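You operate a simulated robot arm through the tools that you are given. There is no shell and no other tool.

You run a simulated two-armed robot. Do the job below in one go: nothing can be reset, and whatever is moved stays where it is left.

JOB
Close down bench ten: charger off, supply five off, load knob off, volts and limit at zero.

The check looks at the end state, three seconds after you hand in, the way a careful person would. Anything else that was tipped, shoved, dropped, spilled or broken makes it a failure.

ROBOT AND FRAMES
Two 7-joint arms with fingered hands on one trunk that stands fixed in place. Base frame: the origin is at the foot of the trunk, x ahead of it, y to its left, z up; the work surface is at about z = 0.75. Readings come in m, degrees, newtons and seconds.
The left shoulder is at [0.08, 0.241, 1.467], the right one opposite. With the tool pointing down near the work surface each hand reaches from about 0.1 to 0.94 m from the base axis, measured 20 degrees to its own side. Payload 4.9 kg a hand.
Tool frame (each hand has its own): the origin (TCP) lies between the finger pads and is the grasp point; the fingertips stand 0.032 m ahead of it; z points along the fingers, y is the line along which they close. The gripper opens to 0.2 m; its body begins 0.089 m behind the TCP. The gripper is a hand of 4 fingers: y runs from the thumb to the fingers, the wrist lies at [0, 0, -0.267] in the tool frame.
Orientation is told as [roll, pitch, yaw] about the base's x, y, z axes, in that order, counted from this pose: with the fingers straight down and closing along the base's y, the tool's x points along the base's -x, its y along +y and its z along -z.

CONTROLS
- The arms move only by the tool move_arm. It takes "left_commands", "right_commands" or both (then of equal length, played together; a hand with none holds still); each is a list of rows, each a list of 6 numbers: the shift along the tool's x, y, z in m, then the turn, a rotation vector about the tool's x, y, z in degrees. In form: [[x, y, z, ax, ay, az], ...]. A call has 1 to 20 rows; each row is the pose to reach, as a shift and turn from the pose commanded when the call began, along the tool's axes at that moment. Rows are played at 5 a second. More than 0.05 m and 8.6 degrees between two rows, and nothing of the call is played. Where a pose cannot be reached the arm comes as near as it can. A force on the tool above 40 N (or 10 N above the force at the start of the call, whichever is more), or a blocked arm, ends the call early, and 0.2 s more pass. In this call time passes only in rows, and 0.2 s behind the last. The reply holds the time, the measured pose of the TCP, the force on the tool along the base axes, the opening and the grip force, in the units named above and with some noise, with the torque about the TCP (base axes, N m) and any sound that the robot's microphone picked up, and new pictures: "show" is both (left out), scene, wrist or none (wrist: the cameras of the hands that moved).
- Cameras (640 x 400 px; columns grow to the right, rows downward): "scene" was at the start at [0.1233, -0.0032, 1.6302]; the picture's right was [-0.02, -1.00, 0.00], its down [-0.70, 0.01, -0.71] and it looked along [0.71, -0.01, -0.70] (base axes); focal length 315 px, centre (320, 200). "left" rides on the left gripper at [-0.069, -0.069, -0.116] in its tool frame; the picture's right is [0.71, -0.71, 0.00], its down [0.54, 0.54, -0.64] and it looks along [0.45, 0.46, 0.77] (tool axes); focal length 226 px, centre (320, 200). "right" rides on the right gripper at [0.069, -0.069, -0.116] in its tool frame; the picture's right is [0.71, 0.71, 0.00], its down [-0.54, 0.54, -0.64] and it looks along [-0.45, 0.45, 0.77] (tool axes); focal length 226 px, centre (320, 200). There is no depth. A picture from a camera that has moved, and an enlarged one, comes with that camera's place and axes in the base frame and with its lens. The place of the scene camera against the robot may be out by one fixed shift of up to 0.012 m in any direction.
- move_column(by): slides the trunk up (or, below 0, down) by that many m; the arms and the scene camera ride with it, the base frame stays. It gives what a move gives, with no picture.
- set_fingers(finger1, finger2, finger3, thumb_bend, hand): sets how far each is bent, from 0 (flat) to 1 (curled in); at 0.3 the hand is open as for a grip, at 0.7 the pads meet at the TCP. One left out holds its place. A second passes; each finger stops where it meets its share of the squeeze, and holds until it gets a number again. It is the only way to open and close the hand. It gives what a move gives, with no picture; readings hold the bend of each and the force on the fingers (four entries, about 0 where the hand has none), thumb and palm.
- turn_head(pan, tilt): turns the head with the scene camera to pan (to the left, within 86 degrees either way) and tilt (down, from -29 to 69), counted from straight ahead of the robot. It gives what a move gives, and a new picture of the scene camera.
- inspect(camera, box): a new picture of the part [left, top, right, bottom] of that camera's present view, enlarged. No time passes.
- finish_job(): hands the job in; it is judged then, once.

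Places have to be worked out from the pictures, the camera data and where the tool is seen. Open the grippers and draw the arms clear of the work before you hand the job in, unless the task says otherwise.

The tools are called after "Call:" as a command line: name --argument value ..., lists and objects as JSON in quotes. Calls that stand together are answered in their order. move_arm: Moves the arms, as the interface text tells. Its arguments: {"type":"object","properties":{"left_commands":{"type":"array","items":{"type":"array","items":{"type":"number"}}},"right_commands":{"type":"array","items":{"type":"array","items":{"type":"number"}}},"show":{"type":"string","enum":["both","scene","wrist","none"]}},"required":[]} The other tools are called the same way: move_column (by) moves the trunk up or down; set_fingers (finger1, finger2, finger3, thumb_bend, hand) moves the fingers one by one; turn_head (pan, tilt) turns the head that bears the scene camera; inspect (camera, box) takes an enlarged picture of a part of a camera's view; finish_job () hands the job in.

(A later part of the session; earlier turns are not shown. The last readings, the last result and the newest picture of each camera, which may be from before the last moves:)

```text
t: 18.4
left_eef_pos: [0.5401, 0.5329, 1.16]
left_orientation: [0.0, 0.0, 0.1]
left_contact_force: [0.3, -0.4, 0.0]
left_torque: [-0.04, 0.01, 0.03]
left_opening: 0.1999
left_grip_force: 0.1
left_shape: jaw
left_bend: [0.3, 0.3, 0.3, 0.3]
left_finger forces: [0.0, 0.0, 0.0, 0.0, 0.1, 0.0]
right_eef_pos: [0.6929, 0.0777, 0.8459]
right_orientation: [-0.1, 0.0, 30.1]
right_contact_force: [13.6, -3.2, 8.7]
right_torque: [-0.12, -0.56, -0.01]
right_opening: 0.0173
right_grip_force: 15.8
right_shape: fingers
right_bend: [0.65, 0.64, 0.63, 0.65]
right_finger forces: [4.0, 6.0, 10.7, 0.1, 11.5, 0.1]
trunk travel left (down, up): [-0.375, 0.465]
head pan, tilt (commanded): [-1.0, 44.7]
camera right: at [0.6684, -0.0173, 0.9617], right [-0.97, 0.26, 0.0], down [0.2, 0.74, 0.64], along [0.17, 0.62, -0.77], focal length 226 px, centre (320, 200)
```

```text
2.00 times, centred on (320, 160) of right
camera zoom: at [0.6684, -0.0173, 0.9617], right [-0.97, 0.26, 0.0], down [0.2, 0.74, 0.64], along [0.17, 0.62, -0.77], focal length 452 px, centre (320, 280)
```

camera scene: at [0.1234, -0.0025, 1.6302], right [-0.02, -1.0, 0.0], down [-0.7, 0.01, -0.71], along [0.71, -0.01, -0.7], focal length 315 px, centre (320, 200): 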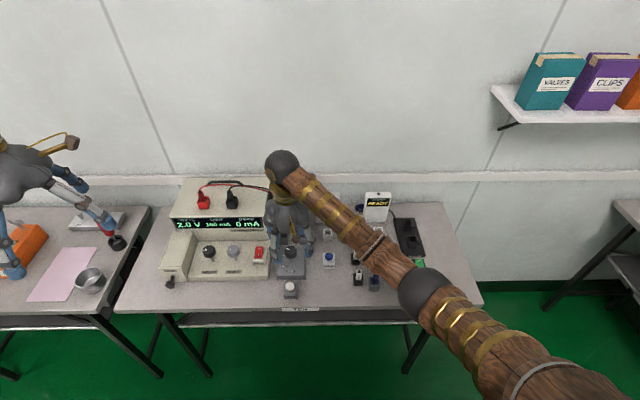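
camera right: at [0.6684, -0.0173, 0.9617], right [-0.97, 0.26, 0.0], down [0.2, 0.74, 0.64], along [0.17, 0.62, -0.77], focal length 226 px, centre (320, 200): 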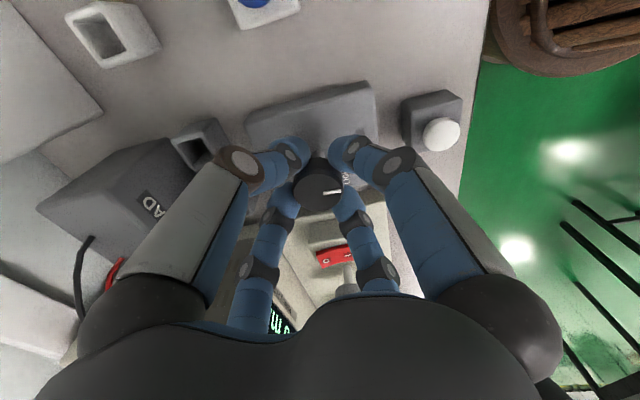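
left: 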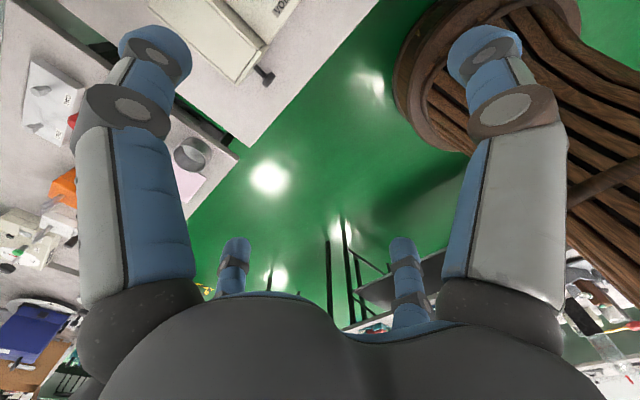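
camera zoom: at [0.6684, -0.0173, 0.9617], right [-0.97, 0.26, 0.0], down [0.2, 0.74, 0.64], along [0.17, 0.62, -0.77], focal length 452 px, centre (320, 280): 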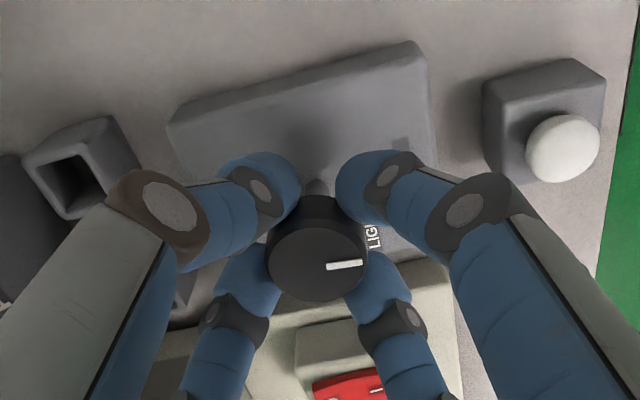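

The pointer now measures about 176 degrees, close to OFF at 180. I release and rise to see where it settled relative to the OFF mark.

Call:
set_fingers --hand "right" --finger1 0.5 --finger2 0.5 --finger3 0.5 --thumb_bend 0.5

Call:
move_arm --right_commands '[[0, 0, -0.02, 0, 0, 0], [0, 0, -0.05, 0, 0, 7.5], [0, 0, -0.08, 0, 0, 15], [0, 0, -0.11, 0, 0, 22.5], [0, 0, -0.15, 0, 0, 30]]' --show "both"

Call:
inspect --camera "right" --box '[260, 70, 390, 200]'

Call:
inspect --camera "scene" --box '[255, 220, 335, 300]'

```text
t: 19.4
left_eef_pos: [0.5398, 0.5326, 1.1595]
left_orientation: [0.0, 0.1, -0.1]
left_contact_force: [-0.2, -0.1, -0.2]
left_torque: [-0.02, 0.02, -0.03]
left_opening: 0.2001
left_grip_force: 0.0
left_shape: jaw
left_bend: [0.3, 0.3, 0.3, 0.3]
left_finger forces: [0.0, 0.0, 0.0, 0.0, 0.0, 0.0]
right_eef_pos: [0.6921, 0.0771, 0.8457]
right_orientation: [0.0, 0.0, 30.0]
right_contact_force: [-0.5, 0.0, -0.6]
right_torque: [-0.04, 0.03, -0.02]
right_opening: 0.0686
right_grip_force: 0.0
right_shape: fingers
right_bend: [0.5, 0.5, 0.5, 0.5]
right_finger forces: [0.1, 0.0, 0.0, 0.1, 0.0, 0.0]
trunk travel left (down, up): [-0.375, 0.465]
head pan, tilt (commanded): [-1.0, 44.7]
```

```text
t: 20.6
left_eef_pos: [0.5397, 0.534, 1.1601]
left_orientation: [-0.1, 0.0, 0.0]
left_contact_force: [-0.3, 0.2, 0.3]
left_torque: [-0.01, -0.01, -0.01]
left_opening: 0.1997
left_grip_force: 0.0
left_shape: jaw
left_bend: [0.3, 0.3, 0.3, 0.3]
left_finger forces: [0.0, 0.1, 0.0, 0.0, 0.0, 0.0]
right_eef_pos: [0.6904, 0.0774, 0.9973]
right_orientation: [0.0, 0.0, 0.0]
right_contact_force: [-0.5, -0.2, -0.6]
right_torque: [-0.02, -0.04, 0.01]
right_opening: 0.069
right_grip_force: 0.0
right_shape: fingers
right_bend: [0.5, 0.5, 0.5, 0.5]
right_finger forces: [0.0, 0.0, 0.1, 0.0, 0.1, 0.0]
trunk travel left (down, up): [-0.375, 0.465]
head pan, tilt (commanded): [-1.0, 44.7]
camera scene: at [0.1226, -0.0028, 1.6301], right [-0.02, -1.0, 0.0], down [-0.7, 0.01, -0.71], along [0.71, -0.01, -0.7], focal length 315 px, centre (320, 200)
camera right: at [0.6226, 0.0087, 1.1138], right [-0.71, 0.71, 0.0], down [0.54, 0.54, 0.64], along [0.45, 0.45, -0.77], focal length 226 px, centre (320, 200)
```

scene: 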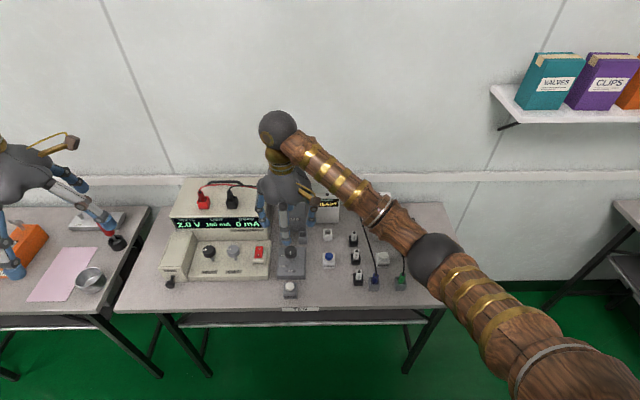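
right: 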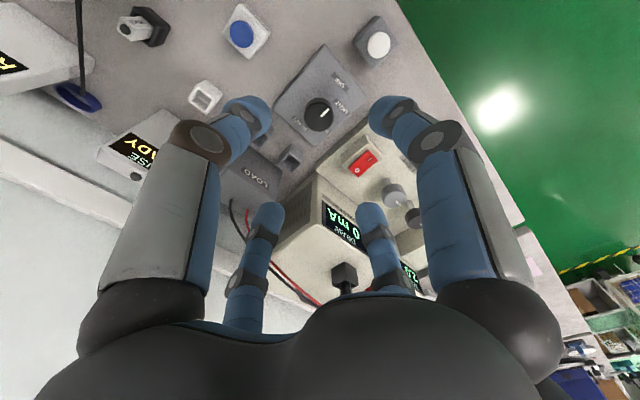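

```text
3.08 times, centred on (325, 135) of right
camera zoom: at [0.6226, 0.0087, 1.1138], right [-0.71, 0.71, 0.0], down [0.54, 0.54, 0.64], along [0.45, 0.45, -0.77], focal length 696 px, centre (305, 400)
```

zoom: 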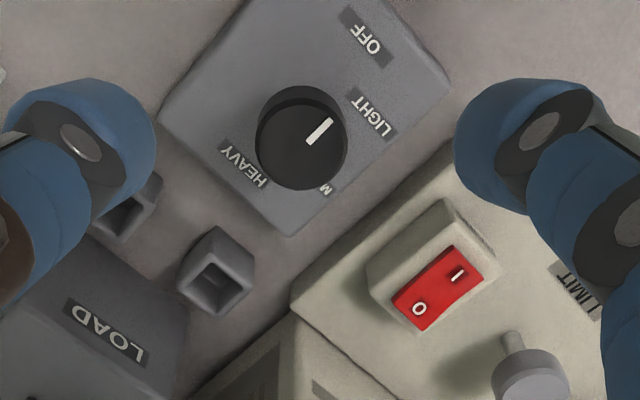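

```text
5.00 times, centred on (295, 260) of scene
camera zoom: at [0.1226, -0.0028, 1.6301], right [-0.02, -1.0, 0.0], down [-0.7, 0.01, -0.71], along [0.71, -0.01, -0.7], focal length 1573 px, centre (445, -100)
```

zoom: 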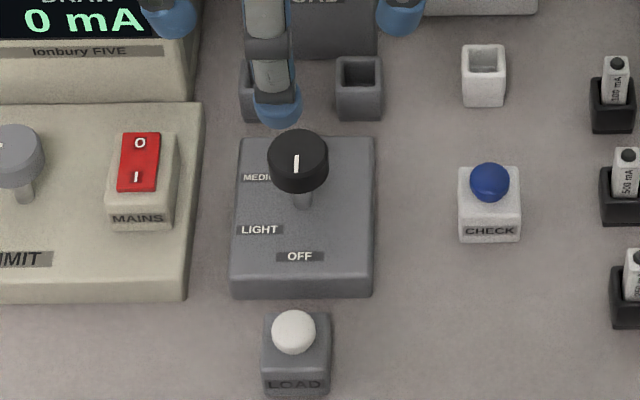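

The load knob now stands at OFF. I carry the right hand up and over to the charger side to get a close look at the green rocker.

Call:
move_arm --right_commands '[[0, 0, -0.04, 0, 0, 0], [0, 0, -0.08, 0, 0, 0], [0.01, -0.04, -0.1, 0, 0, 0], [0.02, -0.085, -0.1, 0, 0, 0], [0.03, -0.13, -0.1, 0, 0, 0], [0.04, -0.175, -0.1, 0, 0, 0], [0.05, -0.22, -0.1, 0, 0, 0], [0.06, -0.265, -0.1, 0, 0, 0], [0.07, -0.31, -0.1, 0, 0, 0], [0.07, -0.355, -0.1, 0, 0, 0], [0.07, -0.4, -0.1, 0, 0, 0], [0.07, -0.44, -0.08, 0, 0, 0], [0.07, -0.44, -0.04, 0, 0, 0]]' --show "both"

Call:
inspect --camera "right" --box '[230, 40, 410, 200]'

```text
t: 23.4
left_eef_pos: [0.5407, 0.5324, 1.1603]
left_orientation: [0.1, 0.0, 0.0]
left_contact_force: [-0.3, -0.3, 0.6]
left_torque: [-0.04, -0.01, 0.04]
left_opening: 0.2001
left_grip_force: 0.0
left_shape: jaw
left_bend: [0.3, 0.3, 0.3, 0.3]
left_finger forces: [0.0, 0.1, 0.0, 0.0, 0.0, 0.1]
right_eef_pos: [0.6235, -0.3648, 1.0354]
right_orientation: [-0.1, 0.0, -0.1]
right_contact_force: [0.2, 0.1, -0.4]
right_torque: [-0.04, 0.03, 0.04]
right_opening: 0.0691
right_grip_force: 0.1
right_shape: fingers
right_bend: [0.5, 0.5, 0.5, 0.5]
right_finger forces: [0.0, 0.0, 0.0, 0.1, 0.0, 0.0]
trunk travel left (down, up): [-0.375, 0.465]
head pan, tilt (commanded): [-1.0, 44.7]
camera scene: at [0.1242, -0.0029, 1.6302], right [-0.02, -1.0, 0.0], down [-0.7, 0.01, -0.71], along [0.71, -0.01, -0.7], focal length 315 px, centre (320, 200)
camera right: at [0.5564, -0.4331, 1.1522], right [-0.71, 0.71, 0.0], down [0.54, 0.54, 0.64], along [0.45, 0.45, -0.77], focal length 226 px, centre (320, 200)
```

scene: 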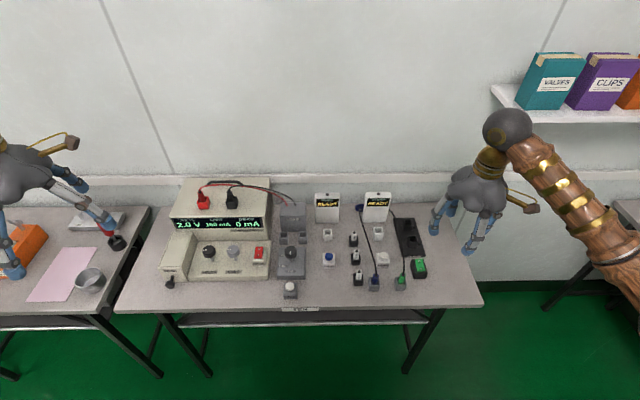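
right: 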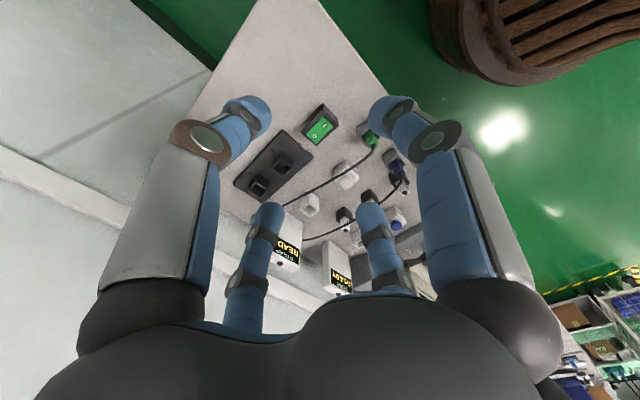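

```text
2.50 times, centred on (320, 120) of right
camera zoom: at [0.5564, -0.4331, 1.1522], right [-0.71, 0.71, 0.0], down [0.54, 0.54, 0.64], along [0.45, 0.45, -0.77], focal length 565 px, centre (320, 400)
```

zoom: 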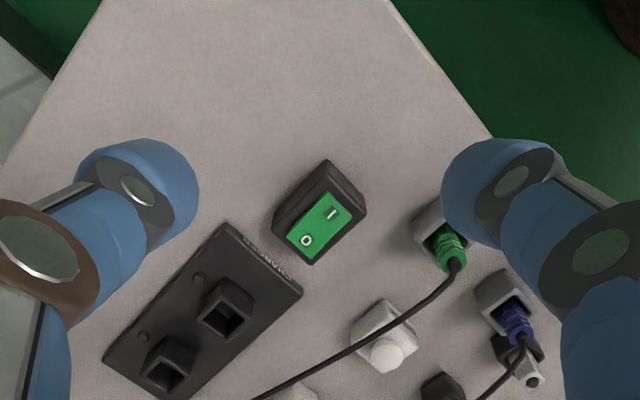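

The charger rocker's "O" end triangulates to about (0.677, -0.325, 0.791), its "I" end is nearer the robot. I make the poke shape (finger2 out, others curled) and bring that fingertip above the O end, with the palm off to the right over empty bench.

Call:
set_fingers --hand "right" --finger1 1.0 --finger2 0.5 --finger3 1.0 --thumb_bend 1.0

Call:
move_arm --right_commands '[[-0.015, -0.006, 0.03, 0, 0, 0], [-0.03, -0.012, 0.06, 0, 0, 0], [-0.045, -0.018, 0.09, 0, 0, 0], [-0.0585, -0.022, 0.13, 0, 0, 0]]' --show "both"

Call:
inspect --camera "scene" --box '[380, 200, 480, 300]'

Call:
inspect --camera "right" --box '[270, 120, 430, 240]'

```text
t: 24.4
left_eef_pos: [0.5408, 0.5339, 1.16]
left_orientation: [0.0, 0.0, -0.1]
left_contact_force: [-0.8, 0.4, -0.6]
left_torque: [0.0, 0.01, -0.01]
left_opening: 0.2
left_grip_force: 0.1
left_shape: jaw
left_bend: [0.3, 0.3, 0.3, 0.3]
left_finger forces: [0.1, 0.0, 0.0, 0.0, 0.0, 0.0]
right_eef_pos: [0.6233, -0.3636, 1.0358]
right_orientation: [0.0, 0.0, -0.1]
right_contact_force: [0.1, -0.2, 0.3]
right_torque: [-0.01, -0.01, -0.01]
right_opening: 0.0
right_grip_force: 0.2
right_shape: fingers
right_bend: [0.94, 0.5, 0.94, 0.92]
right_finger forces: [0.0, 0.0, 0.0, 0.1, 0.0, 0.0]
trunk travel left (down, up): [-0.375, 0.465]
head pan, tilt (commanded): [-1.0, 44.7]
```

```text
t: 25.4
left_eef_pos: [0.541, 0.533, 1.1599]
left_orientation: [0.0, 0.0, 0.0]
left_contact_force: [0.2, 0.2, 0.0]
left_torque: [0.01, 0.01, 0.02]
left_opening: 0.1998
left_grip_force: 0.1
left_shape: jaw
left_bend: [0.3, 0.3, 0.3, 0.3]
left_finger forces: [0.0, 0.1, 0.1, 0.0, 0.0, 0.0]
right_eef_pos: [0.6816, -0.3859, 0.905]
right_orientation: [0.1, 0.1, 0.0]
right_contact_force: [0.4, 0.8, -0.6]
right_torque: [0.03, 0.04, 0.02]
right_opening: 0.0
right_grip_force: 0.0
right_shape: fingers
right_bend: [0.94, 0.5, 0.94, 0.92]
right_finger forces: [0.1, 0.0, 0.1, 0.1, 0.0, 0.1]
trunk travel left (down, up): [-0.375, 0.465]
head pan, tilt (commanded): [-1.0, 44.7]
camera scene: at [0.1247, -0.0034, 1.6301], right [-0.02, -1.0, 0.0], down [-0.7, 0.01, -0.71], along [0.71, -0.01, -0.7], focal length 315 px, centre (320, 200)
camera right: at [0.6136, -0.4543, 1.0214], right [-0.71, 0.71, 0.0], down [0.54, 0.54, 0.64], along [0.45, 0.45, -0.77], focal length 226 px, centre (320, 200)
```

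scene: 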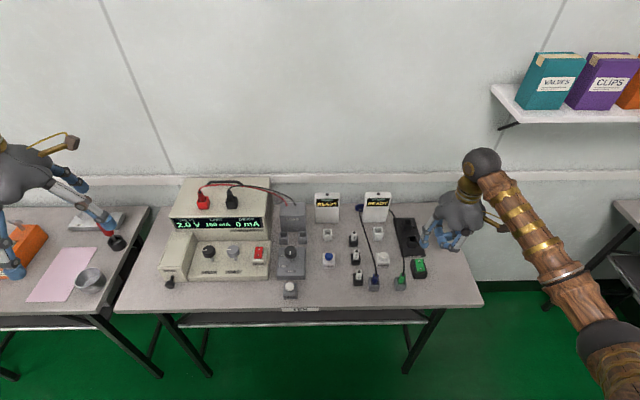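
right: 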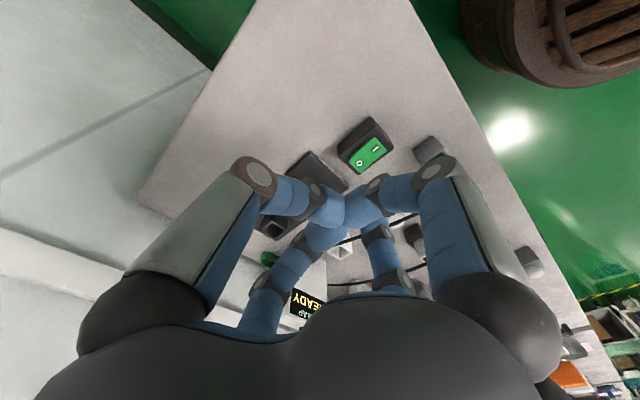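

```text
4.00 times, centred on (430, 250) of scene
camera zoom: at [0.1247, -0.0034, 1.6301], right [-0.02, -1.0, 0.0], down [-0.7, 0.01, -0.71], along [0.71, -0.01, -0.7], focal length 1258 px, centre (-120, 0)
```

zoom: 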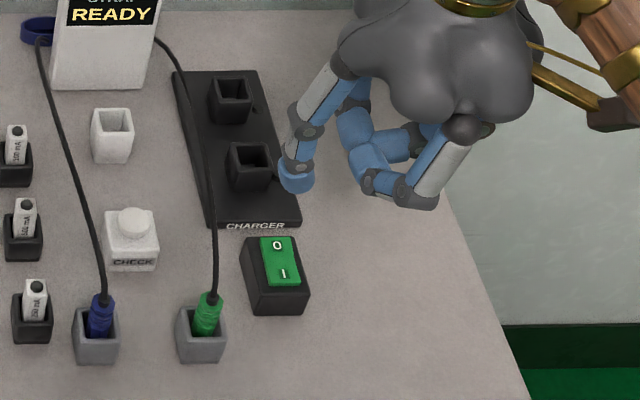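

```text
3.33 times, centred on (350, 180) of right
camera zoom: at [0.6136, -0.4543, 1.0214], right [-0.71, 0.71, 0.0], down [0.54, 0.54, 0.64], along [0.45, 0.45, -0.77], focal length 754 px, centre (220, 267)
```

zoom: 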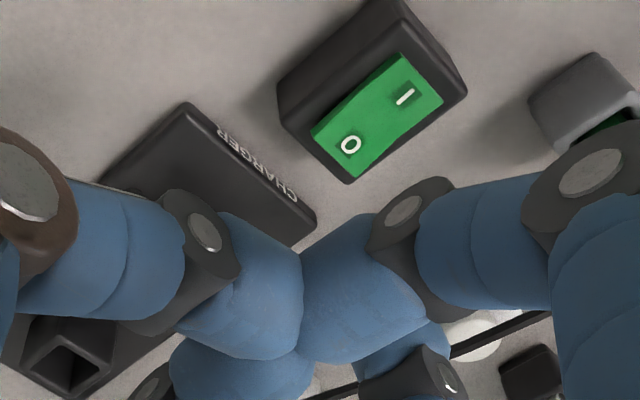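

The fingertip is in line with the O end, about 6 cm above it. I come down 4.5 cm and look again.

Call:
move_arm --right_commands '[[0, 0.001, 0.02, 0, 0, 0], [0, 0.001, 0.035, 0, 0, 0], [0, 0.001, 0.045, 0, 0, 0]]' --show "none"

Call:
inspect --camera "scene" --box '[390, 230, 450, 290]'

Call:
inspect --camera "right" --box '[270, 100, 430, 240]'

```text
t: 26.2
left_eef_pos: [0.5392, 0.534, 1.1599]
left_orientation: [0.0, 0.0, 0.0]
left_contact_force: [-0.7, 0.3, -0.8]
left_torque: [0.0, -0.02, 0.05]
left_opening: 0.1998
left_grip_force: 0.0
left_shape: jaw
left_bend: [0.3, 0.3, 0.3, 0.3]
left_finger forces: [0.0, 0.0, 0.0, 0.0, 0.1, 0.1]
right_eef_pos: [0.6798, -0.3854, 0.8588]
right_orientation: [0.0, 0.0, 0.0]
right_contact_force: [-0.4, 0.2, 0.5]
right_torque: [-0.01, -0.01, -0.01]
right_opening: 0.0001
right_grip_force: 0.1
right_shape: fingers
right_bend: [0.94, 0.5, 0.94, 0.92]
right_finger forces: [0.0, 0.0, 0.0, 0.0, 0.0, 0.0]
trunk travel left (down, up): [-0.375, 0.465]
head pan, tilt (commanded): [-1.0, 44.7]
```

```text
6.67 times, centred on (420, 260) of scene
camera zoom: at [0.1228, -0.0031, 1.6303], right [-0.02, -1.0, 0.0], down [-0.7, 0.01, -0.71], along [0.71, -0.01, -0.7], focal length 2097 px, centre (-347, -200)
```

zoom: 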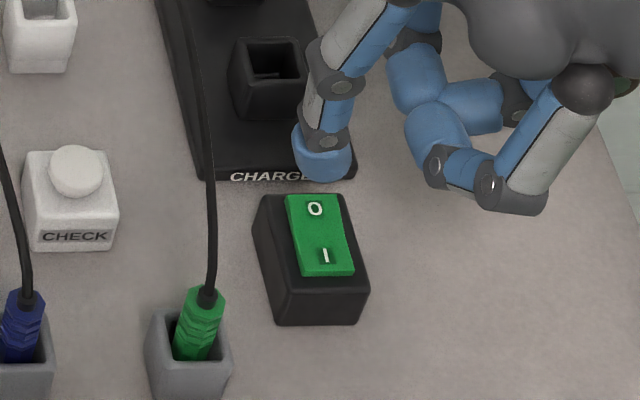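

```text
2.86 times, centred on (350, 170) of right
camera zoom: at [0.6126, -0.4529, 0.9763], right [-0.71, 0.71, 0.0], down [0.54, 0.54, 0.64], along [0.45, 0.45, -0.77], focal length 646 px, centre (234, 286)
```

zoom: 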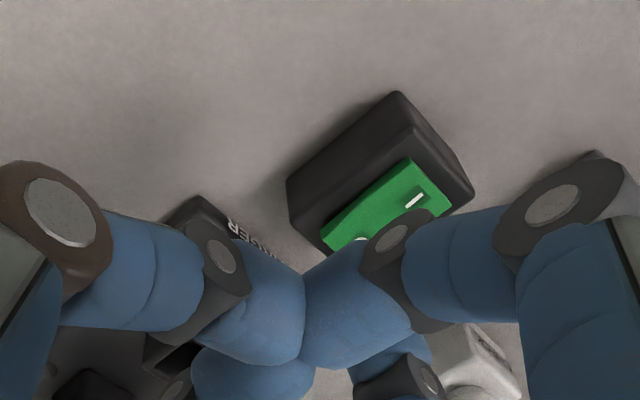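

The tip is about 1.5 cm over the O end. I go on down in small steps, watching the force.

Call:
move_arm --right_commands '[[-0.001, 0, 0.005, 0, 0, 0], [-0.001, 0, 0.009, 0, 0, 0], [-0.001, 0, 0.012, 0, 0, 0]]' --show "none"

Call:
inspect --camera "scene" --box '[390, 230, 450, 290]'

```text
t: 27.0
left_eef_pos: [0.5397, 0.5333, 1.1595]
left_orientation: [0.0, 0.0, 0.0]
left_contact_force: [-1.1, -0.1, -0.4]
left_torque: [0.01, -0.01, 0.0]
left_opening: 0.2
left_grip_force: 0.1
left_shape: jaw
left_bend: [0.3, 0.3, 0.3, 0.3]
left_finger forces: [0.0, 0.1, 0.0, 0.0, 0.0, 0.1]
right_eef_pos: [0.6813, -0.3835, 0.8476]
right_orientation: [-0.1, 0.0, 0.0]
right_contact_force: [0.7, -0.6, -0.2]
right_torque: [0.02, 0.01, 0.0]
right_opening: 0.0
right_grip_force: 0.1
right_shape: fingers
right_bend: [0.94, 0.5, 0.94, 0.92]
right_finger forces: [0.0, 0.0, 0.1, 0.0, 0.1, 0.0]
trunk travel left (down, up): [-0.375, 0.465]
head pan, tilt (commanded): [-1.0, 44.7]
```

```text
6.67 times, centred on (420, 260) of scene
camera zoom: at [0.1233, -0.003, 1.6302], right [-0.02, -1.0, 0.0], down [-0.7, 0.01, -0.71], along [0.71, -0.01, -0.7], focal length 2097 px, centre (-347, -200)
```

zoom: 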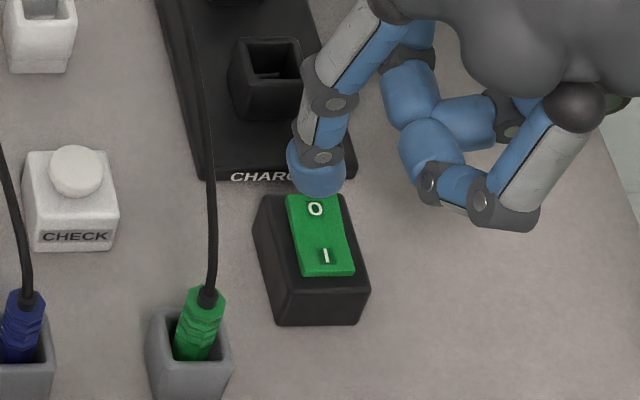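

No contact yet; the tip is just over the O end. I press on down in 2 mm steps.

Call:
move_arm --right_commands '[[0, 0, 0.002, 0, 0, 0], [0, 0, 0.004, 0, 0, 0], [0, 0, 0.006, 0, 0, 0]]' --show "none"

Call:
inspect --camera "scene" --box '[390, 230, 450, 290]'

```text
t: 27.8
left_eef_pos: [0.5403, 0.5331, 1.1607]
left_orientation: [0.0, 0.0, 0.0]
left_contact_force: [-0.2, -0.5, 0.0]
left_torque: [-0.04, 0.01, -0.02]
left_opening: 0.1999
left_grip_force: 0.1
left_shape: jaw
left_bend: [0.3, 0.3, 0.3, 0.3]
left_finger forces: [0.0, 0.0, 0.1, 0.1, 0.0, 0.0]
right_eef_pos: [0.6811, -0.3844, 0.8409]
right_orientation: [0.0, 0.0, 0.1]
right_contact_force: [-0.2, -0.7, 0.1]
right_torque: [0.01, -0.02, 0.0]
right_opening: 0.0
right_grip_force: 0.0
right_shape: fingers
right_bend: [0.94, 0.5, 0.94, 0.92]
right_finger forces: [0.0, 0.0, 0.1, 0.1, 0.0, 0.1]
trunk travel left (down, up): [-0.375, 0.465]
head pan, tilt (commanded): [-1.0, 44.7]
```

```text
6.67 times, centred on (420, 260) of scene
camera zoom: at [0.1232, -0.0032, 1.6302], right [-0.02, -1.0, 0.0], down [-0.7, 0.01, -0.71], along [0.71, -0.01, -0.7], focal length 2097 px, centre (-347, -200)
```

zoom: 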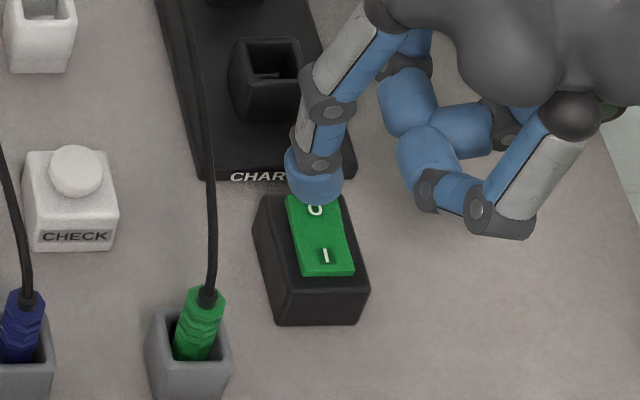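

Still free. I continue down in 2 mm steps.

Call:
move_arm --right_commands '[[0, 0, 0.002, 0, 0, 0], [0, 0, 0.004, 0, 0, 0], [0, 0, 0.006, 0, 0, 0]]' --show "none"

Call:
inspect --camera "scene" --box '[390, 230, 450, 290]'

```text
t: 28.6
left_eef_pos: [0.54, 0.5337, 1.159]
left_orientation: [0.0, 0.0, 0.0]
left_contact_force: [-1.3, -0.4, 1.0]
left_torque: [-0.01, 0.0, -0.02]
left_opening: 0.2001
left_grip_force: 0.1
left_shape: jaw
left_bend: [0.3, 0.3, 0.3, 0.3]
left_finger forces: [0.0, 0.1, 0.0, 0.0, 0.0, 0.0]
right_eef_pos: [0.6831, -0.384, 0.8361]
right_orientation: [0.0, 0.0, 0.0]
right_contact_force: [0.3, 0.9, 0.5]
right_torque: [0.0, 0.0, 0.01]
right_opening: 0.0002
right_grip_force: 0.6
right_shape: fingers
right_bend: [0.94, 0.5, 0.94, 0.92]
right_finger forces: [0.0, 0.3, 0.1, 0.0, 0.0, 0.0]
trunk travel left (down, up): [-0.375, 0.465]
head pan, tilt (commanded): [-1.0, 44.7]
```

```text
6.67 times, centred on (420, 260) of scene
camera zoom: at [0.1232, -0.0031, 1.6302], right [-0.02, -1.0, 0.0], down [-0.7, 0.01, -0.71], along [0.71, -0.01, -0.7], focal length 2097 px, centre (-347, -200)
```

zoom: 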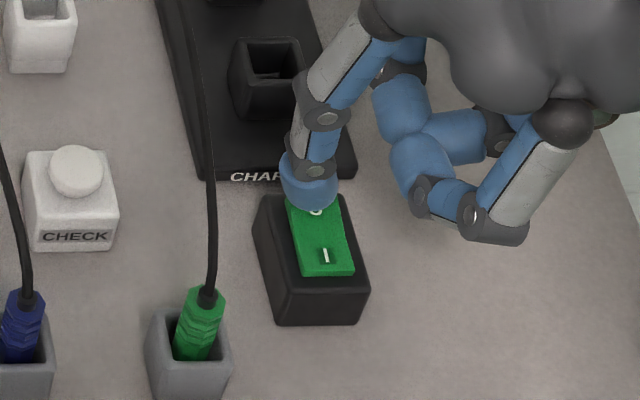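

A hint of contact on finger2 (0.3 N). I press 6 mm further in small steps.

Call:
move_arm --right_commands '[[0, 0, 0.002, 0, 0, 0], [0, 0, 0.004, 0, 0, 0], [0, 0, 0.006, 0, 0, 0]]' --show "none"

Call:
inspect --camera "scene" --box '[390, 230, 450, 290]'

```text
t: 29.4
left_eef_pos: [0.5392, 0.5336, 1.161]
left_orientation: [0.0, -0.1, 0.0]
left_contact_force: [0.7, -0.1, 0.5]
left_torque: [0.02, -0.01, -0.01]
left_opening: 0.2002
left_grip_force: 0.1
left_shape: jaw
left_bend: [0.3, 0.3, 0.3, 0.3]
left_finger forces: [0.0, 0.0, 0.0, 0.0, 0.0, 0.1]
right_eef_pos: [0.6796, -0.3847, 0.832]
right_orientation: [-0.1, -0.1, -0.1]
right_contact_force: [0.1, 0.4, 11.8]
right_torque: [0.77, 0.04, -0.06]
right_opening: 0.0001
right_grip_force: 6.2
right_shape: fingers
right_bend: [0.94, 0.5, 0.94, 0.92]
right_finger forces: [0.1, 12.1, 0.0, 0.1, 0.0, 0.0]
trunk travel left (down, up): [-0.375, 0.465]
head pan, tilt (commanded): [-1.0, 44.7]
heard: click
```

```text
6.67 times, centred on (420, 260) of scene
camera zoom: at [0.1215, -0.0022, 1.6305], right [-0.02, -1.0, 0.0], down [-0.7, 0.01, -0.71], along [0.71, -0.01, -0.7], focal length 2097 px, centre (-347, -200)
```

zoom: 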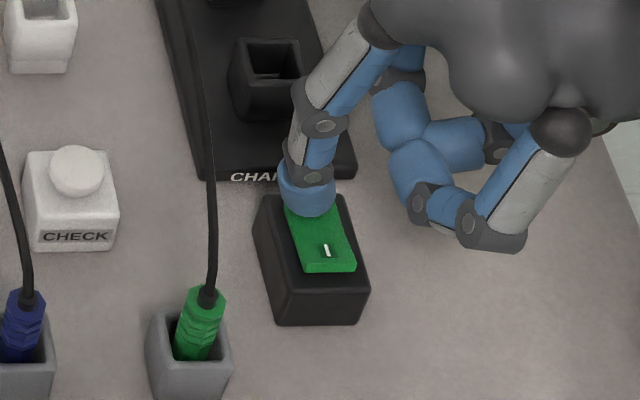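

A click was heard and the "I" end has risen: the charger rocker has flipped to off. I lift the hand straight up.

Call:
move_arm --right_commands '[[0, 0, -0.02, 0, 0, 0], [0, 0, -0.06, 0, 0, 0], [0, 0, -0.1, 0, 0, 0], [0, 0, -0.14, 0, 0, 0], [0, 0, -0.18, 0, 0, 0]]' --show "none"

Call:
inspect --camera "scene" --box '[390, 230, 450, 290]'

Call:
inspect --camera "scene" --box '[150, 180, 310, 310]'

```text
t: 30.6
left_eef_pos: [0.539, 0.5333, 1.1591]
left_orientation: [0.1, 0.0, 0.2]
left_contact_force: [-0.7, 0.1, -0.4]
left_torque: [0.02, -0.02, 0.02]
left_opening: 0.1997
left_grip_force: 0.1
left_shape: jaw
left_bend: [0.3, 0.3, 0.3, 0.3]
left_finger forces: [0.1, 0.1, 0.0, 0.0, 0.0, 0.0]
right_eef_pos: [0.6796, -0.3822, 1.0106]
right_orientation: [-0.1, 0.1, 0.0]
right_contact_force: [0.0, 0.2, -0.1]
right_torque: [0.0, 0.02, 0.0]
right_opening: 0.0
right_grip_force: 0.0
right_shape: fingers
right_bend: [0.94, 0.5, 0.94, 0.92]
right_finger forces: [0.1, 0.1, 0.0, 0.0, 0.0, 0.0]
trunk travel left (down, up): [-0.375, 0.465]
head pan, tilt (commanded): [-1.0, 44.7]
```

```text
6.67 times, centred on (420, 260) of scene
camera zoom: at [0.1225, -0.0024, 1.6301], right [-0.02, -1.0, 0.0], down [-0.7, 0.01, -0.71], along [0.71, -0.01, -0.7], focal length 2097 px, centre (-347, -200)
```

zoom: 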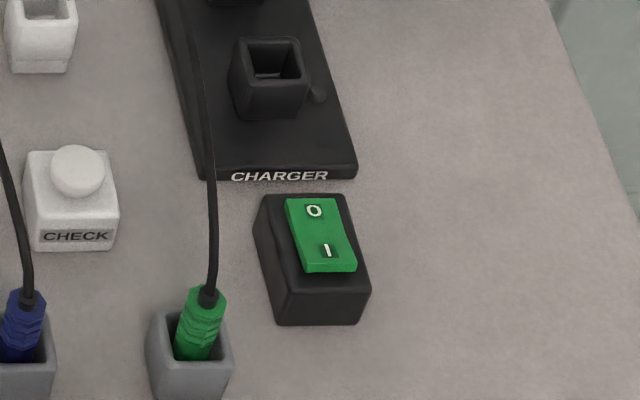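

```text
3.08 times, centred on (230, 245) of scene
camera zoom: at [0.1225, -0.0024, 1.6301], right [-0.02, -1.0, 0.0], down [-0.7, 0.01, -0.71], along [0.71, -0.01, -0.7], focal length 968 px, centre (597, 62)
```

zoom: 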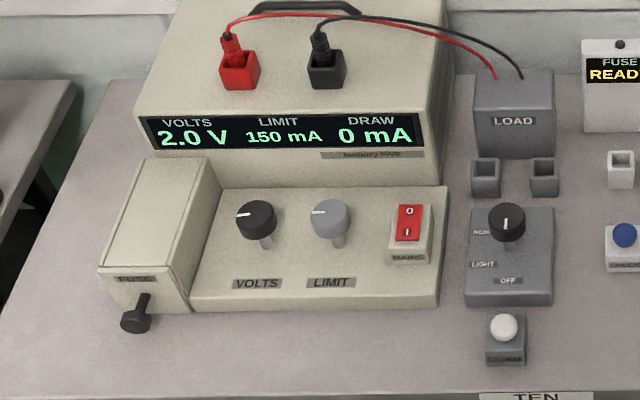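

The charger rocker stays with its "O" end down. Now the left hand goes to work on the supply knobs: I pre-shape its fingers and bring it above the volts knob, turned about -62 degrees so the fingers stand on the diagonals clear of the housing and the limit knob.

Call:
set_fingers --hand "left" --finger1 0.54 --finger2 0.54 --finger3 0.54 --thumb_bend 0.54

Call:
move_arm --left_commands '[[-0.018, -0.023, 0.01, 0, 0, 6.9], [-0.036, -0.046, 0.03, 0, 0, 13.8], [-0.053, -0.069, 0.055, 0, 0, 20.7], [-0.07, -0.092, 0.08, 0, 0, 27.6], [-0.088, -0.115, 0.105, 0, 0, 34.5], [-0.105, -0.138, 0.13, 0, 0, 41.4], [-0.123, -0.16, 0.155, 0, 0, 48.3], [-0.14, -0.183, 0.18, 0, 0, 55.2], [-0.158, -0.206, 0.2, 0, 0, 62]]' --show "both"

Call:
inspect --camera "left" --box '[240, 60, 400, 220]'

```text
t: 31.6
left_eef_pos: [0.5398, 0.5335, 1.1606]
left_orientation: [0.0, 0.0, -0.1]
left_contact_force: [-0.4, -0.2, 0.2]
left_torque: [0.03, -0.01, -0.01]
left_opening: 0.055
left_grip_force: 0.0
left_shape: fingers
left_bend: [0.54, 0.54, 0.54, 0.54]
left_finger forces: [0.1, 0.0, 0.1, 0.0, 0.1, 0.0]
right_eef_pos: [0.6802, -0.3814, 1.0108]
right_orientation: [0.0, 0.0, 0.0]
right_contact_force: [-1.0, -0.1, 0.2]
right_torque: [0.03, -0.03, -0.01]
right_opening: 0.0
right_grip_force: 0.0
right_shape: fingers
right_bend: [0.94, 0.5, 0.94, 0.92]
right_finger forces: [0.0, 0.1, 0.0, 0.0, 0.0, 0.0]
trunk travel left (down, up): [-0.375, 0.465]
head pan, tilt (commanded): [-1.0, 44.7]
```

```text
t: 33.6
left_eef_pos: [0.6964, 0.3263, 0.9612]
left_orientation: [0.0, 0.1, -62.2]
left_contact_force: [0.1, 0.6, 0.5]
left_torque: [0.0, 0.01, 0.0]
left_opening: 0.055
left_grip_force: 0.1
left_shape: fingers
left_bend: [0.54, 0.54, 0.54, 0.54]
left_finger forces: [0.0, 0.0, 0.0, 0.0, 0.0, 0.0]
right_eef_pos: [0.6812, -0.383, 1.0079]
right_orientation: [0.0, 0.1, 0.0]
right_contact_force: [-0.7, 0.1, -0.1]
right_torque: [0.0, -0.02, -0.03]
right_opening: 0.0
right_grip_force: 0.0
right_shape: fingers
right_bend: [0.94, 0.5, 0.94, 0.92]
right_finger forces: [0.0, 0.1, 0.0, 0.0, 0.1, 0.0]
trunk travel left (down, up): [-0.375, 0.465]
head pan, tilt (commanded): [-1.0, 44.7]
camera scene: at [0.1245, -0.0045, 1.6301], right [-0.02, -1.0, 0.0], down [-0.7, 0.01, -0.71], along [0.71, -0.01, -0.7], focal length 315 px, centre (320, 200)
camera left: at [0.6685, 0.2331, 1.0775], right [-0.96, 0.29, 0.0], down [0.23, 0.73, 0.64], along [0.19, 0.62, -0.77], focal length 226 px, centre (320, 200)
```

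scene: 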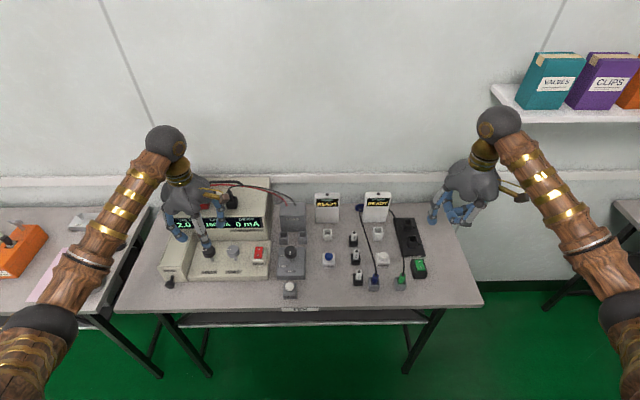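
left: 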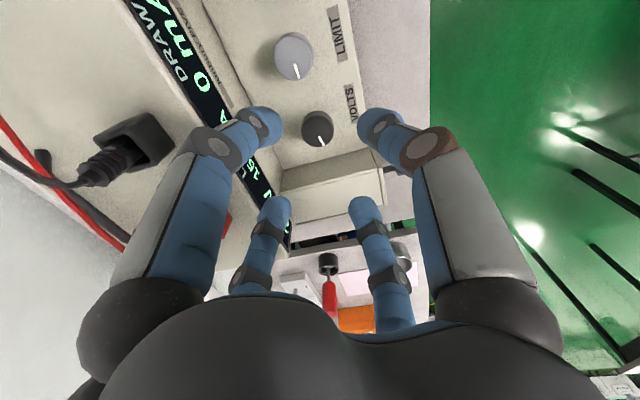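

```text
2.50 times, centred on (320, 140) of left
camera zoom: at [0.6685, 0.2331, 1.0775], right [-0.96, 0.29, 0.0], down [0.23, 0.73, 0.64], along [0.19, 0.62, -0.77], focal length 565 px, centre (320, 350)
```

zoom: 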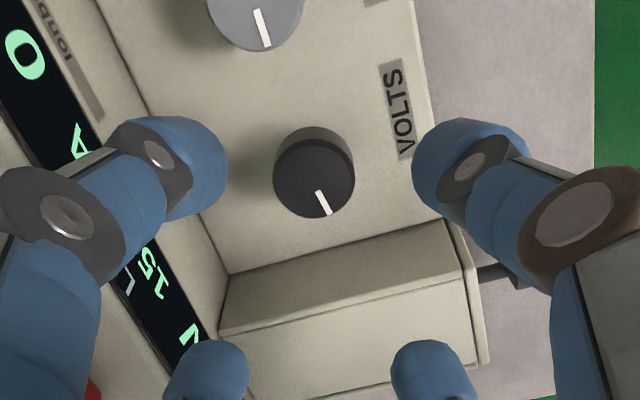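

The wrist view puts the volts knob at about (0.701, 0.330), top z ≈ 0.834, with the fingers' diagonals clear of the display housing. I recentre by about 5 mm and come down to TCP z ≈ 0.89, just above the knob tops, and look again.

Call:
move_arm --left_commands '[[0.0007, 0.003, 0.025, 0, 0, 0], [0.0014, 0.006, 0.05, 0, 0, 0], [0.0014, 0.006, 0.07, 0, 0, 0]]' --show "wrist"

Call:
inspect --camera "left" --box '[240, 70, 400, 230]'

Call:
inspect --camera "scene" --box '[150, 170, 290, 300]'

```text
t: 34.4
left_eef_pos: [0.7021, 0.3306, 0.8915]
left_orientation: [0.0, 0.1, -62.0]
left_contact_force: [0.2, -0.1, -0.1]
left_torque: [0.0, 0.0, -0.02]
left_opening: 0.0551
left_grip_force: 0.0
left_shape: fingers
left_bend: [0.54, 0.54, 0.54, 0.54]
left_finger forces: [0.0, 0.1, 0.0, 0.0, 0.0, 0.0]
right_eef_pos: [0.6804, -0.3831, 1.009]
right_orientation: [0.1, 0.0, 0.0]
right_contact_force: [-0.4, 0.0, -0.1]
right_torque: [0.0, -0.01, -0.02]
right_opening: 0.0002
right_grip_force: 0.1
right_shape: fingers
right_bend: [0.94, 0.5, 0.94, 0.92]
right_finger forces: [0.0, 0.0, 0.1, 0.0, 0.1, 0.0]
trunk travel left (down, up): [-0.375, 0.465]
head pan, tilt (commanded): [-1.0, 44.7]
camera left: at [0.6734, 0.2376, 1.0079], right [-0.96, 0.29, 0.0], down [0.22, 0.73, 0.64], along [0.19, 0.62, -0.77], focal length 226 px, centre (320, 200)
```

left: 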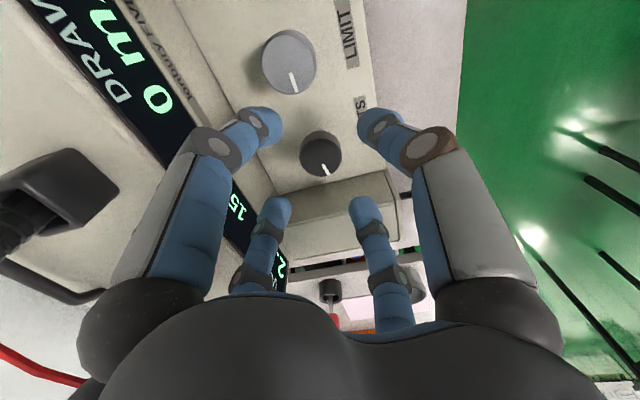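

```text
2.50 times, centred on (320, 150) of left
camera zoom: at [0.6734, 0.2376, 1.0079], right [-0.96, 0.29, 0.0], down [0.22, 0.73, 0.64], along [0.19, 0.62, -0.77], focal length 565 px, centre (320, 325)
```

zoom: 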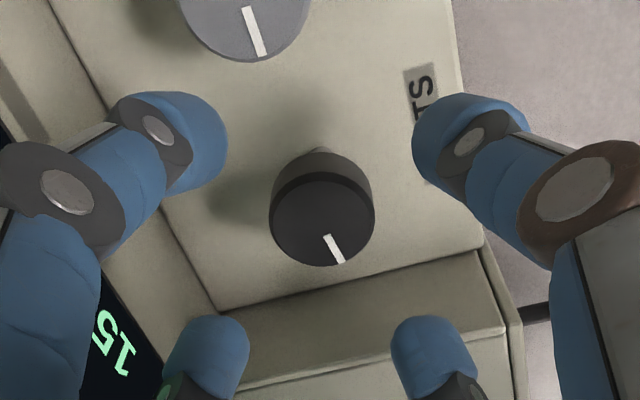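

```text
3.08 times, centred on (220, 235) of scene
camera zoom: at [0.1231, -0.0032, 1.6303], right [-0.02, -1.0, 0.0], down [-0.7, 0.01, -0.71], along [0.71, -0.01, -0.7], focal length 968 px, centre (628, 92)
```

zoom: 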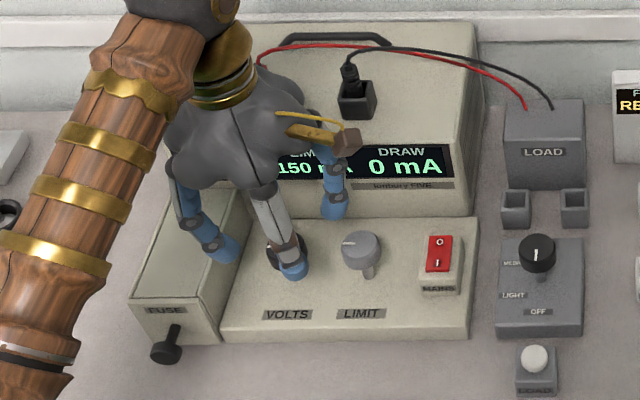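

The knob is centred (diameter ≈ 3.6 cm) and the display can be partly read from this camera. I lower the hand around the knob.

Call:
move_arm --left_commands '[[0, 0, 0.02, 0, 0, 0], [0, 0, 0.038, 0, 0, 0], [0, 0, 0.049, 0, 0, 0]]' --show "wrist"

Call:
inspect --camera "scene" --box '[150, 170, 290, 300]'

```text
t: 35.2
left_eef_pos: [0.7025, 0.3315, 0.842]
left_orientation: [0.0, 0.0, -62.0]
left_contact_force: [0.0, -0.5, 0.0]
left_torque: [0.02, 0.03, 0.04]
left_opening: 0.055
left_grip_force: 0.1
left_shape: fingers
left_bend: [0.54, 0.54, 0.54, 0.54]
left_finger forces: [0.1, 0.0, 0.0, 0.0, 0.0, 0.0]
right_eef_pos: [0.6817, -0.3833, 1.0095]
right_orientation: [0.0, 0.1, 0.0]
right_contact_force: [1.1, -0.7, -0.3]
right_torque: [0.01, -0.02, -0.02]
right_opening: 0.0
right_grip_force: 0.0
right_shape: fingers
right_bend: [0.94, 0.5, 0.94, 0.92]
right_finger forces: [0.0, 0.0, 0.0, 0.0, 0.0, 0.0]
trunk travel left (down, up): [-0.375, 0.465]
head pan, tilt (commanded): [-1.0, 44.7]
camera left: at [0.6742, 0.2382, 0.9583], right [-0.96, 0.29, 0.0], down [0.22, 0.73, 0.64], along [0.19, 0.62, -0.77], focal length 226 px, centre (320, 200)
```

left: 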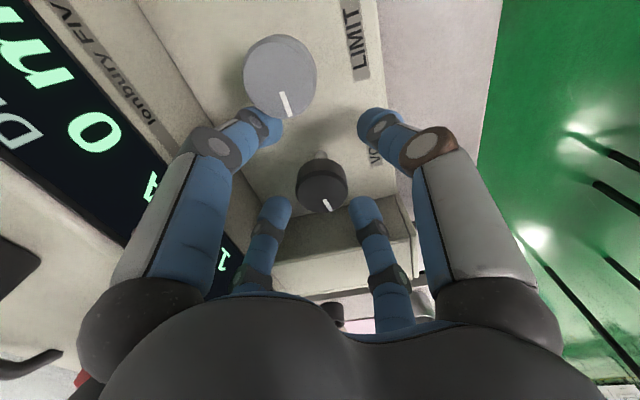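

```text
3.08 times, centred on (220, 235) of scene
camera zoom: at [0.1235, -0.0033, 1.6302], right [-0.02, -1.0, 0.0], down [-0.7, 0.01, -0.71], along [0.71, -0.01, -0.7], focal length 968 px, centre (628, 92)
```

zoom: 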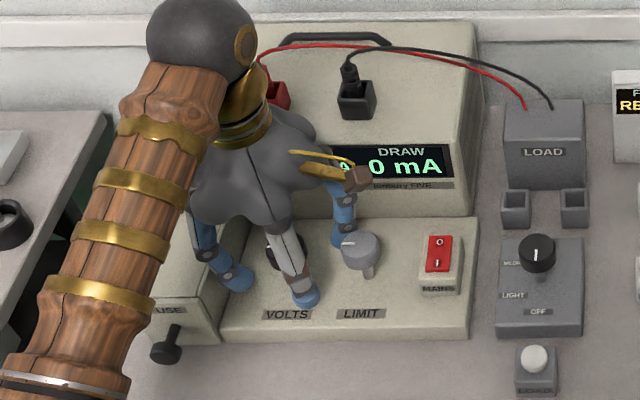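

No contact on the way down. I close the fingers on the volts knob.

Call:
set_fingers --hand "left" --finger1 0.68 --finger2 0.68 --finger3 0.68 --thumb_bend 0.68

Call:
inspect --camera "left" --box '[200, 60, 440, 260]'

```text
t: 36.2
left_eef_pos: [0.7021, 0.3312, 0.8428]
left_orientation: [0.1, 0.0, -62.0]
left_contact_force: [-2.5, 1.0, -0.7]
left_torque: [0.05, 0.04, 0.0]
left_opening: 0.0194
left_grip_force: 13.6
left_shape: fingers
left_bend: [0.65, 0.64, 0.63, 0.65]
left_finger forces: [4.7, 6.6, 7.5, 0.0, 8.4, 0.0]
right_eef_pos: [0.681, -0.3827, 1.011]
right_orientation: [-0.1, 0.0, 0.0]
right_contact_force: [0.3, 0.6, -1.8]
right_torque: [-0.01, 0.0, -0.02]
right_opening: 0.0001
right_grip_force: 0.0
right_shape: fingers
right_bend: [0.94, 0.5, 0.94, 0.92]
right_finger forces: [0.0, 0.0, 0.0, 0.0, 0.0, 0.0]
trunk travel left (down, up): [-0.375, 0.465]
head pan, tilt (commanded): [-1.0, 44.7]
```

```text
2.00 times, centred on (320, 160) of left
camera zoom: at [0.6739, 0.2382, 0.9587], right [-0.96, 0.29, 0.0], down [0.22, 0.73, 0.64], along [0.19, 0.62, -0.77], focal length 452 px, centre (320, 280)
```

zoom: 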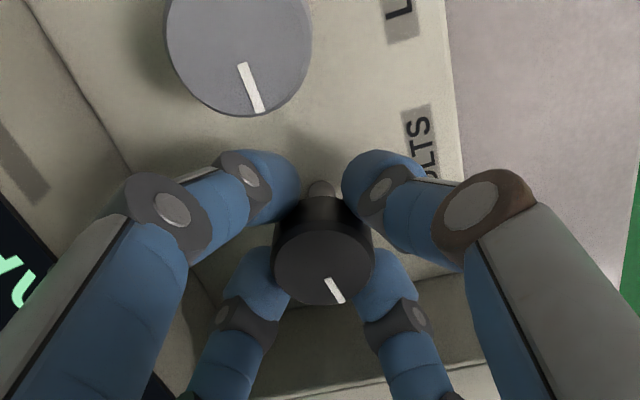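

Good grip all round. I turn 21 degrees counter-clockwise as a first step and then check what the display says.

Call:
move_arm --left_commands '[[0, 0, 0, 0, 0, -7], [0, 0, 0, 0, 0, -14], [0, 0, 0, 0, 0, -21]]' --show "wrist"

Call:
inspect --camera "scene" --box '[150, 170, 290, 300]'

Call:
inspect --camera "left" --box '[0, 60, 280, 320]'

```text
t: 37.0
left_eef_pos: [0.7023, 0.3303, 0.8427]
left_orientation: [0.1, 0.0, -40.9]
left_contact_force: [-2.4, 1.5, 2.9]
left_torque: [0.07, 0.05, -0.02]
left_opening: 0.0191
left_grip_force: 14.1
left_shape: fingers
left_bend: [0.65, 0.64, 0.63, 0.65]
left_finger forces: [5.2, 7.7, 7.7, 0.0, 8.2, 0.0]
right_eef_pos: [0.6798, -0.3826, 1.0111]
right_orientation: [0.0, 0.1, 0.0]
right_contact_force: [0.4, -0.5, 1.2]
right_torque: [0.01, -0.01, 0.01]
right_opening: 0.0
right_grip_force: 0.0
right_shape: fingers
right_bend: [0.94, 0.5, 0.94, 0.92]
right_finger forces: [0.1, 0.0, 0.0, 0.1, 0.0, 0.0]
trunk travel left (down, up): [-0.375, 0.465]
head pan, tilt (commanded): [-1.0, 44.7]
camera left: at [0.7101, 0.2341, 0.9585], right [-1.0, -0.07, 0.0], down [-0.06, 0.76, 0.64], along [-0.05, 0.64, -0.77], focal length 226 px, centre (320, 200)
```

left: 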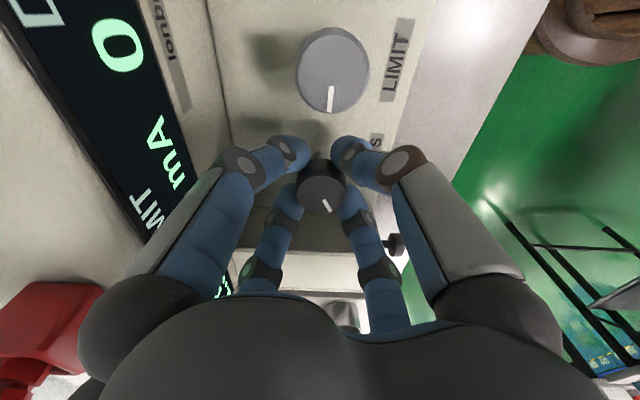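

```text
3.08 times, centred on (220, 235) of scene
camera zoom: at [0.1227, -0.0033, 1.6303], right [-0.02, -1.0, 0.0], down [-0.7, 0.01, -0.71], along [0.71, -0.01, -0.7], focal length 968 px, centre (628, 92)
```

zoom: 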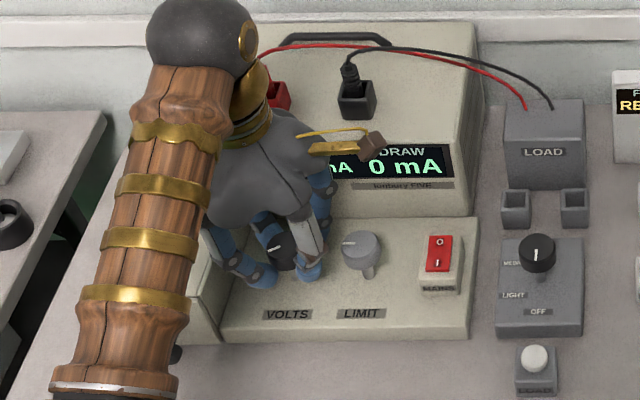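

```text
1.54 times, centred on (140, 190) of left
camera zoom: at [0.7101, 0.2341, 0.9585], right [-1.0, -0.07, 0.0], down [-0.06, 0.76, 0.64], along [-0.05, 0.64, -0.77], focal length 348 px, centre (597, 215)
```

zoom: 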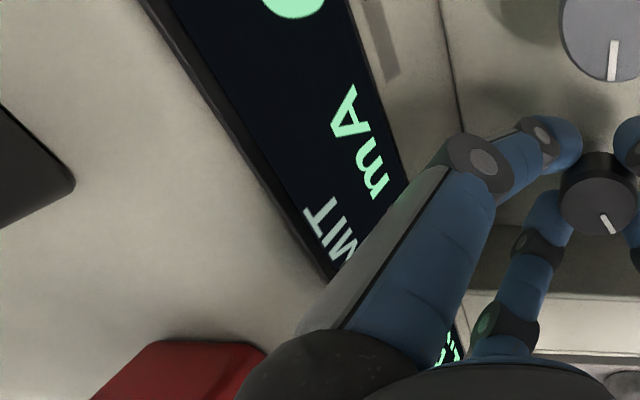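

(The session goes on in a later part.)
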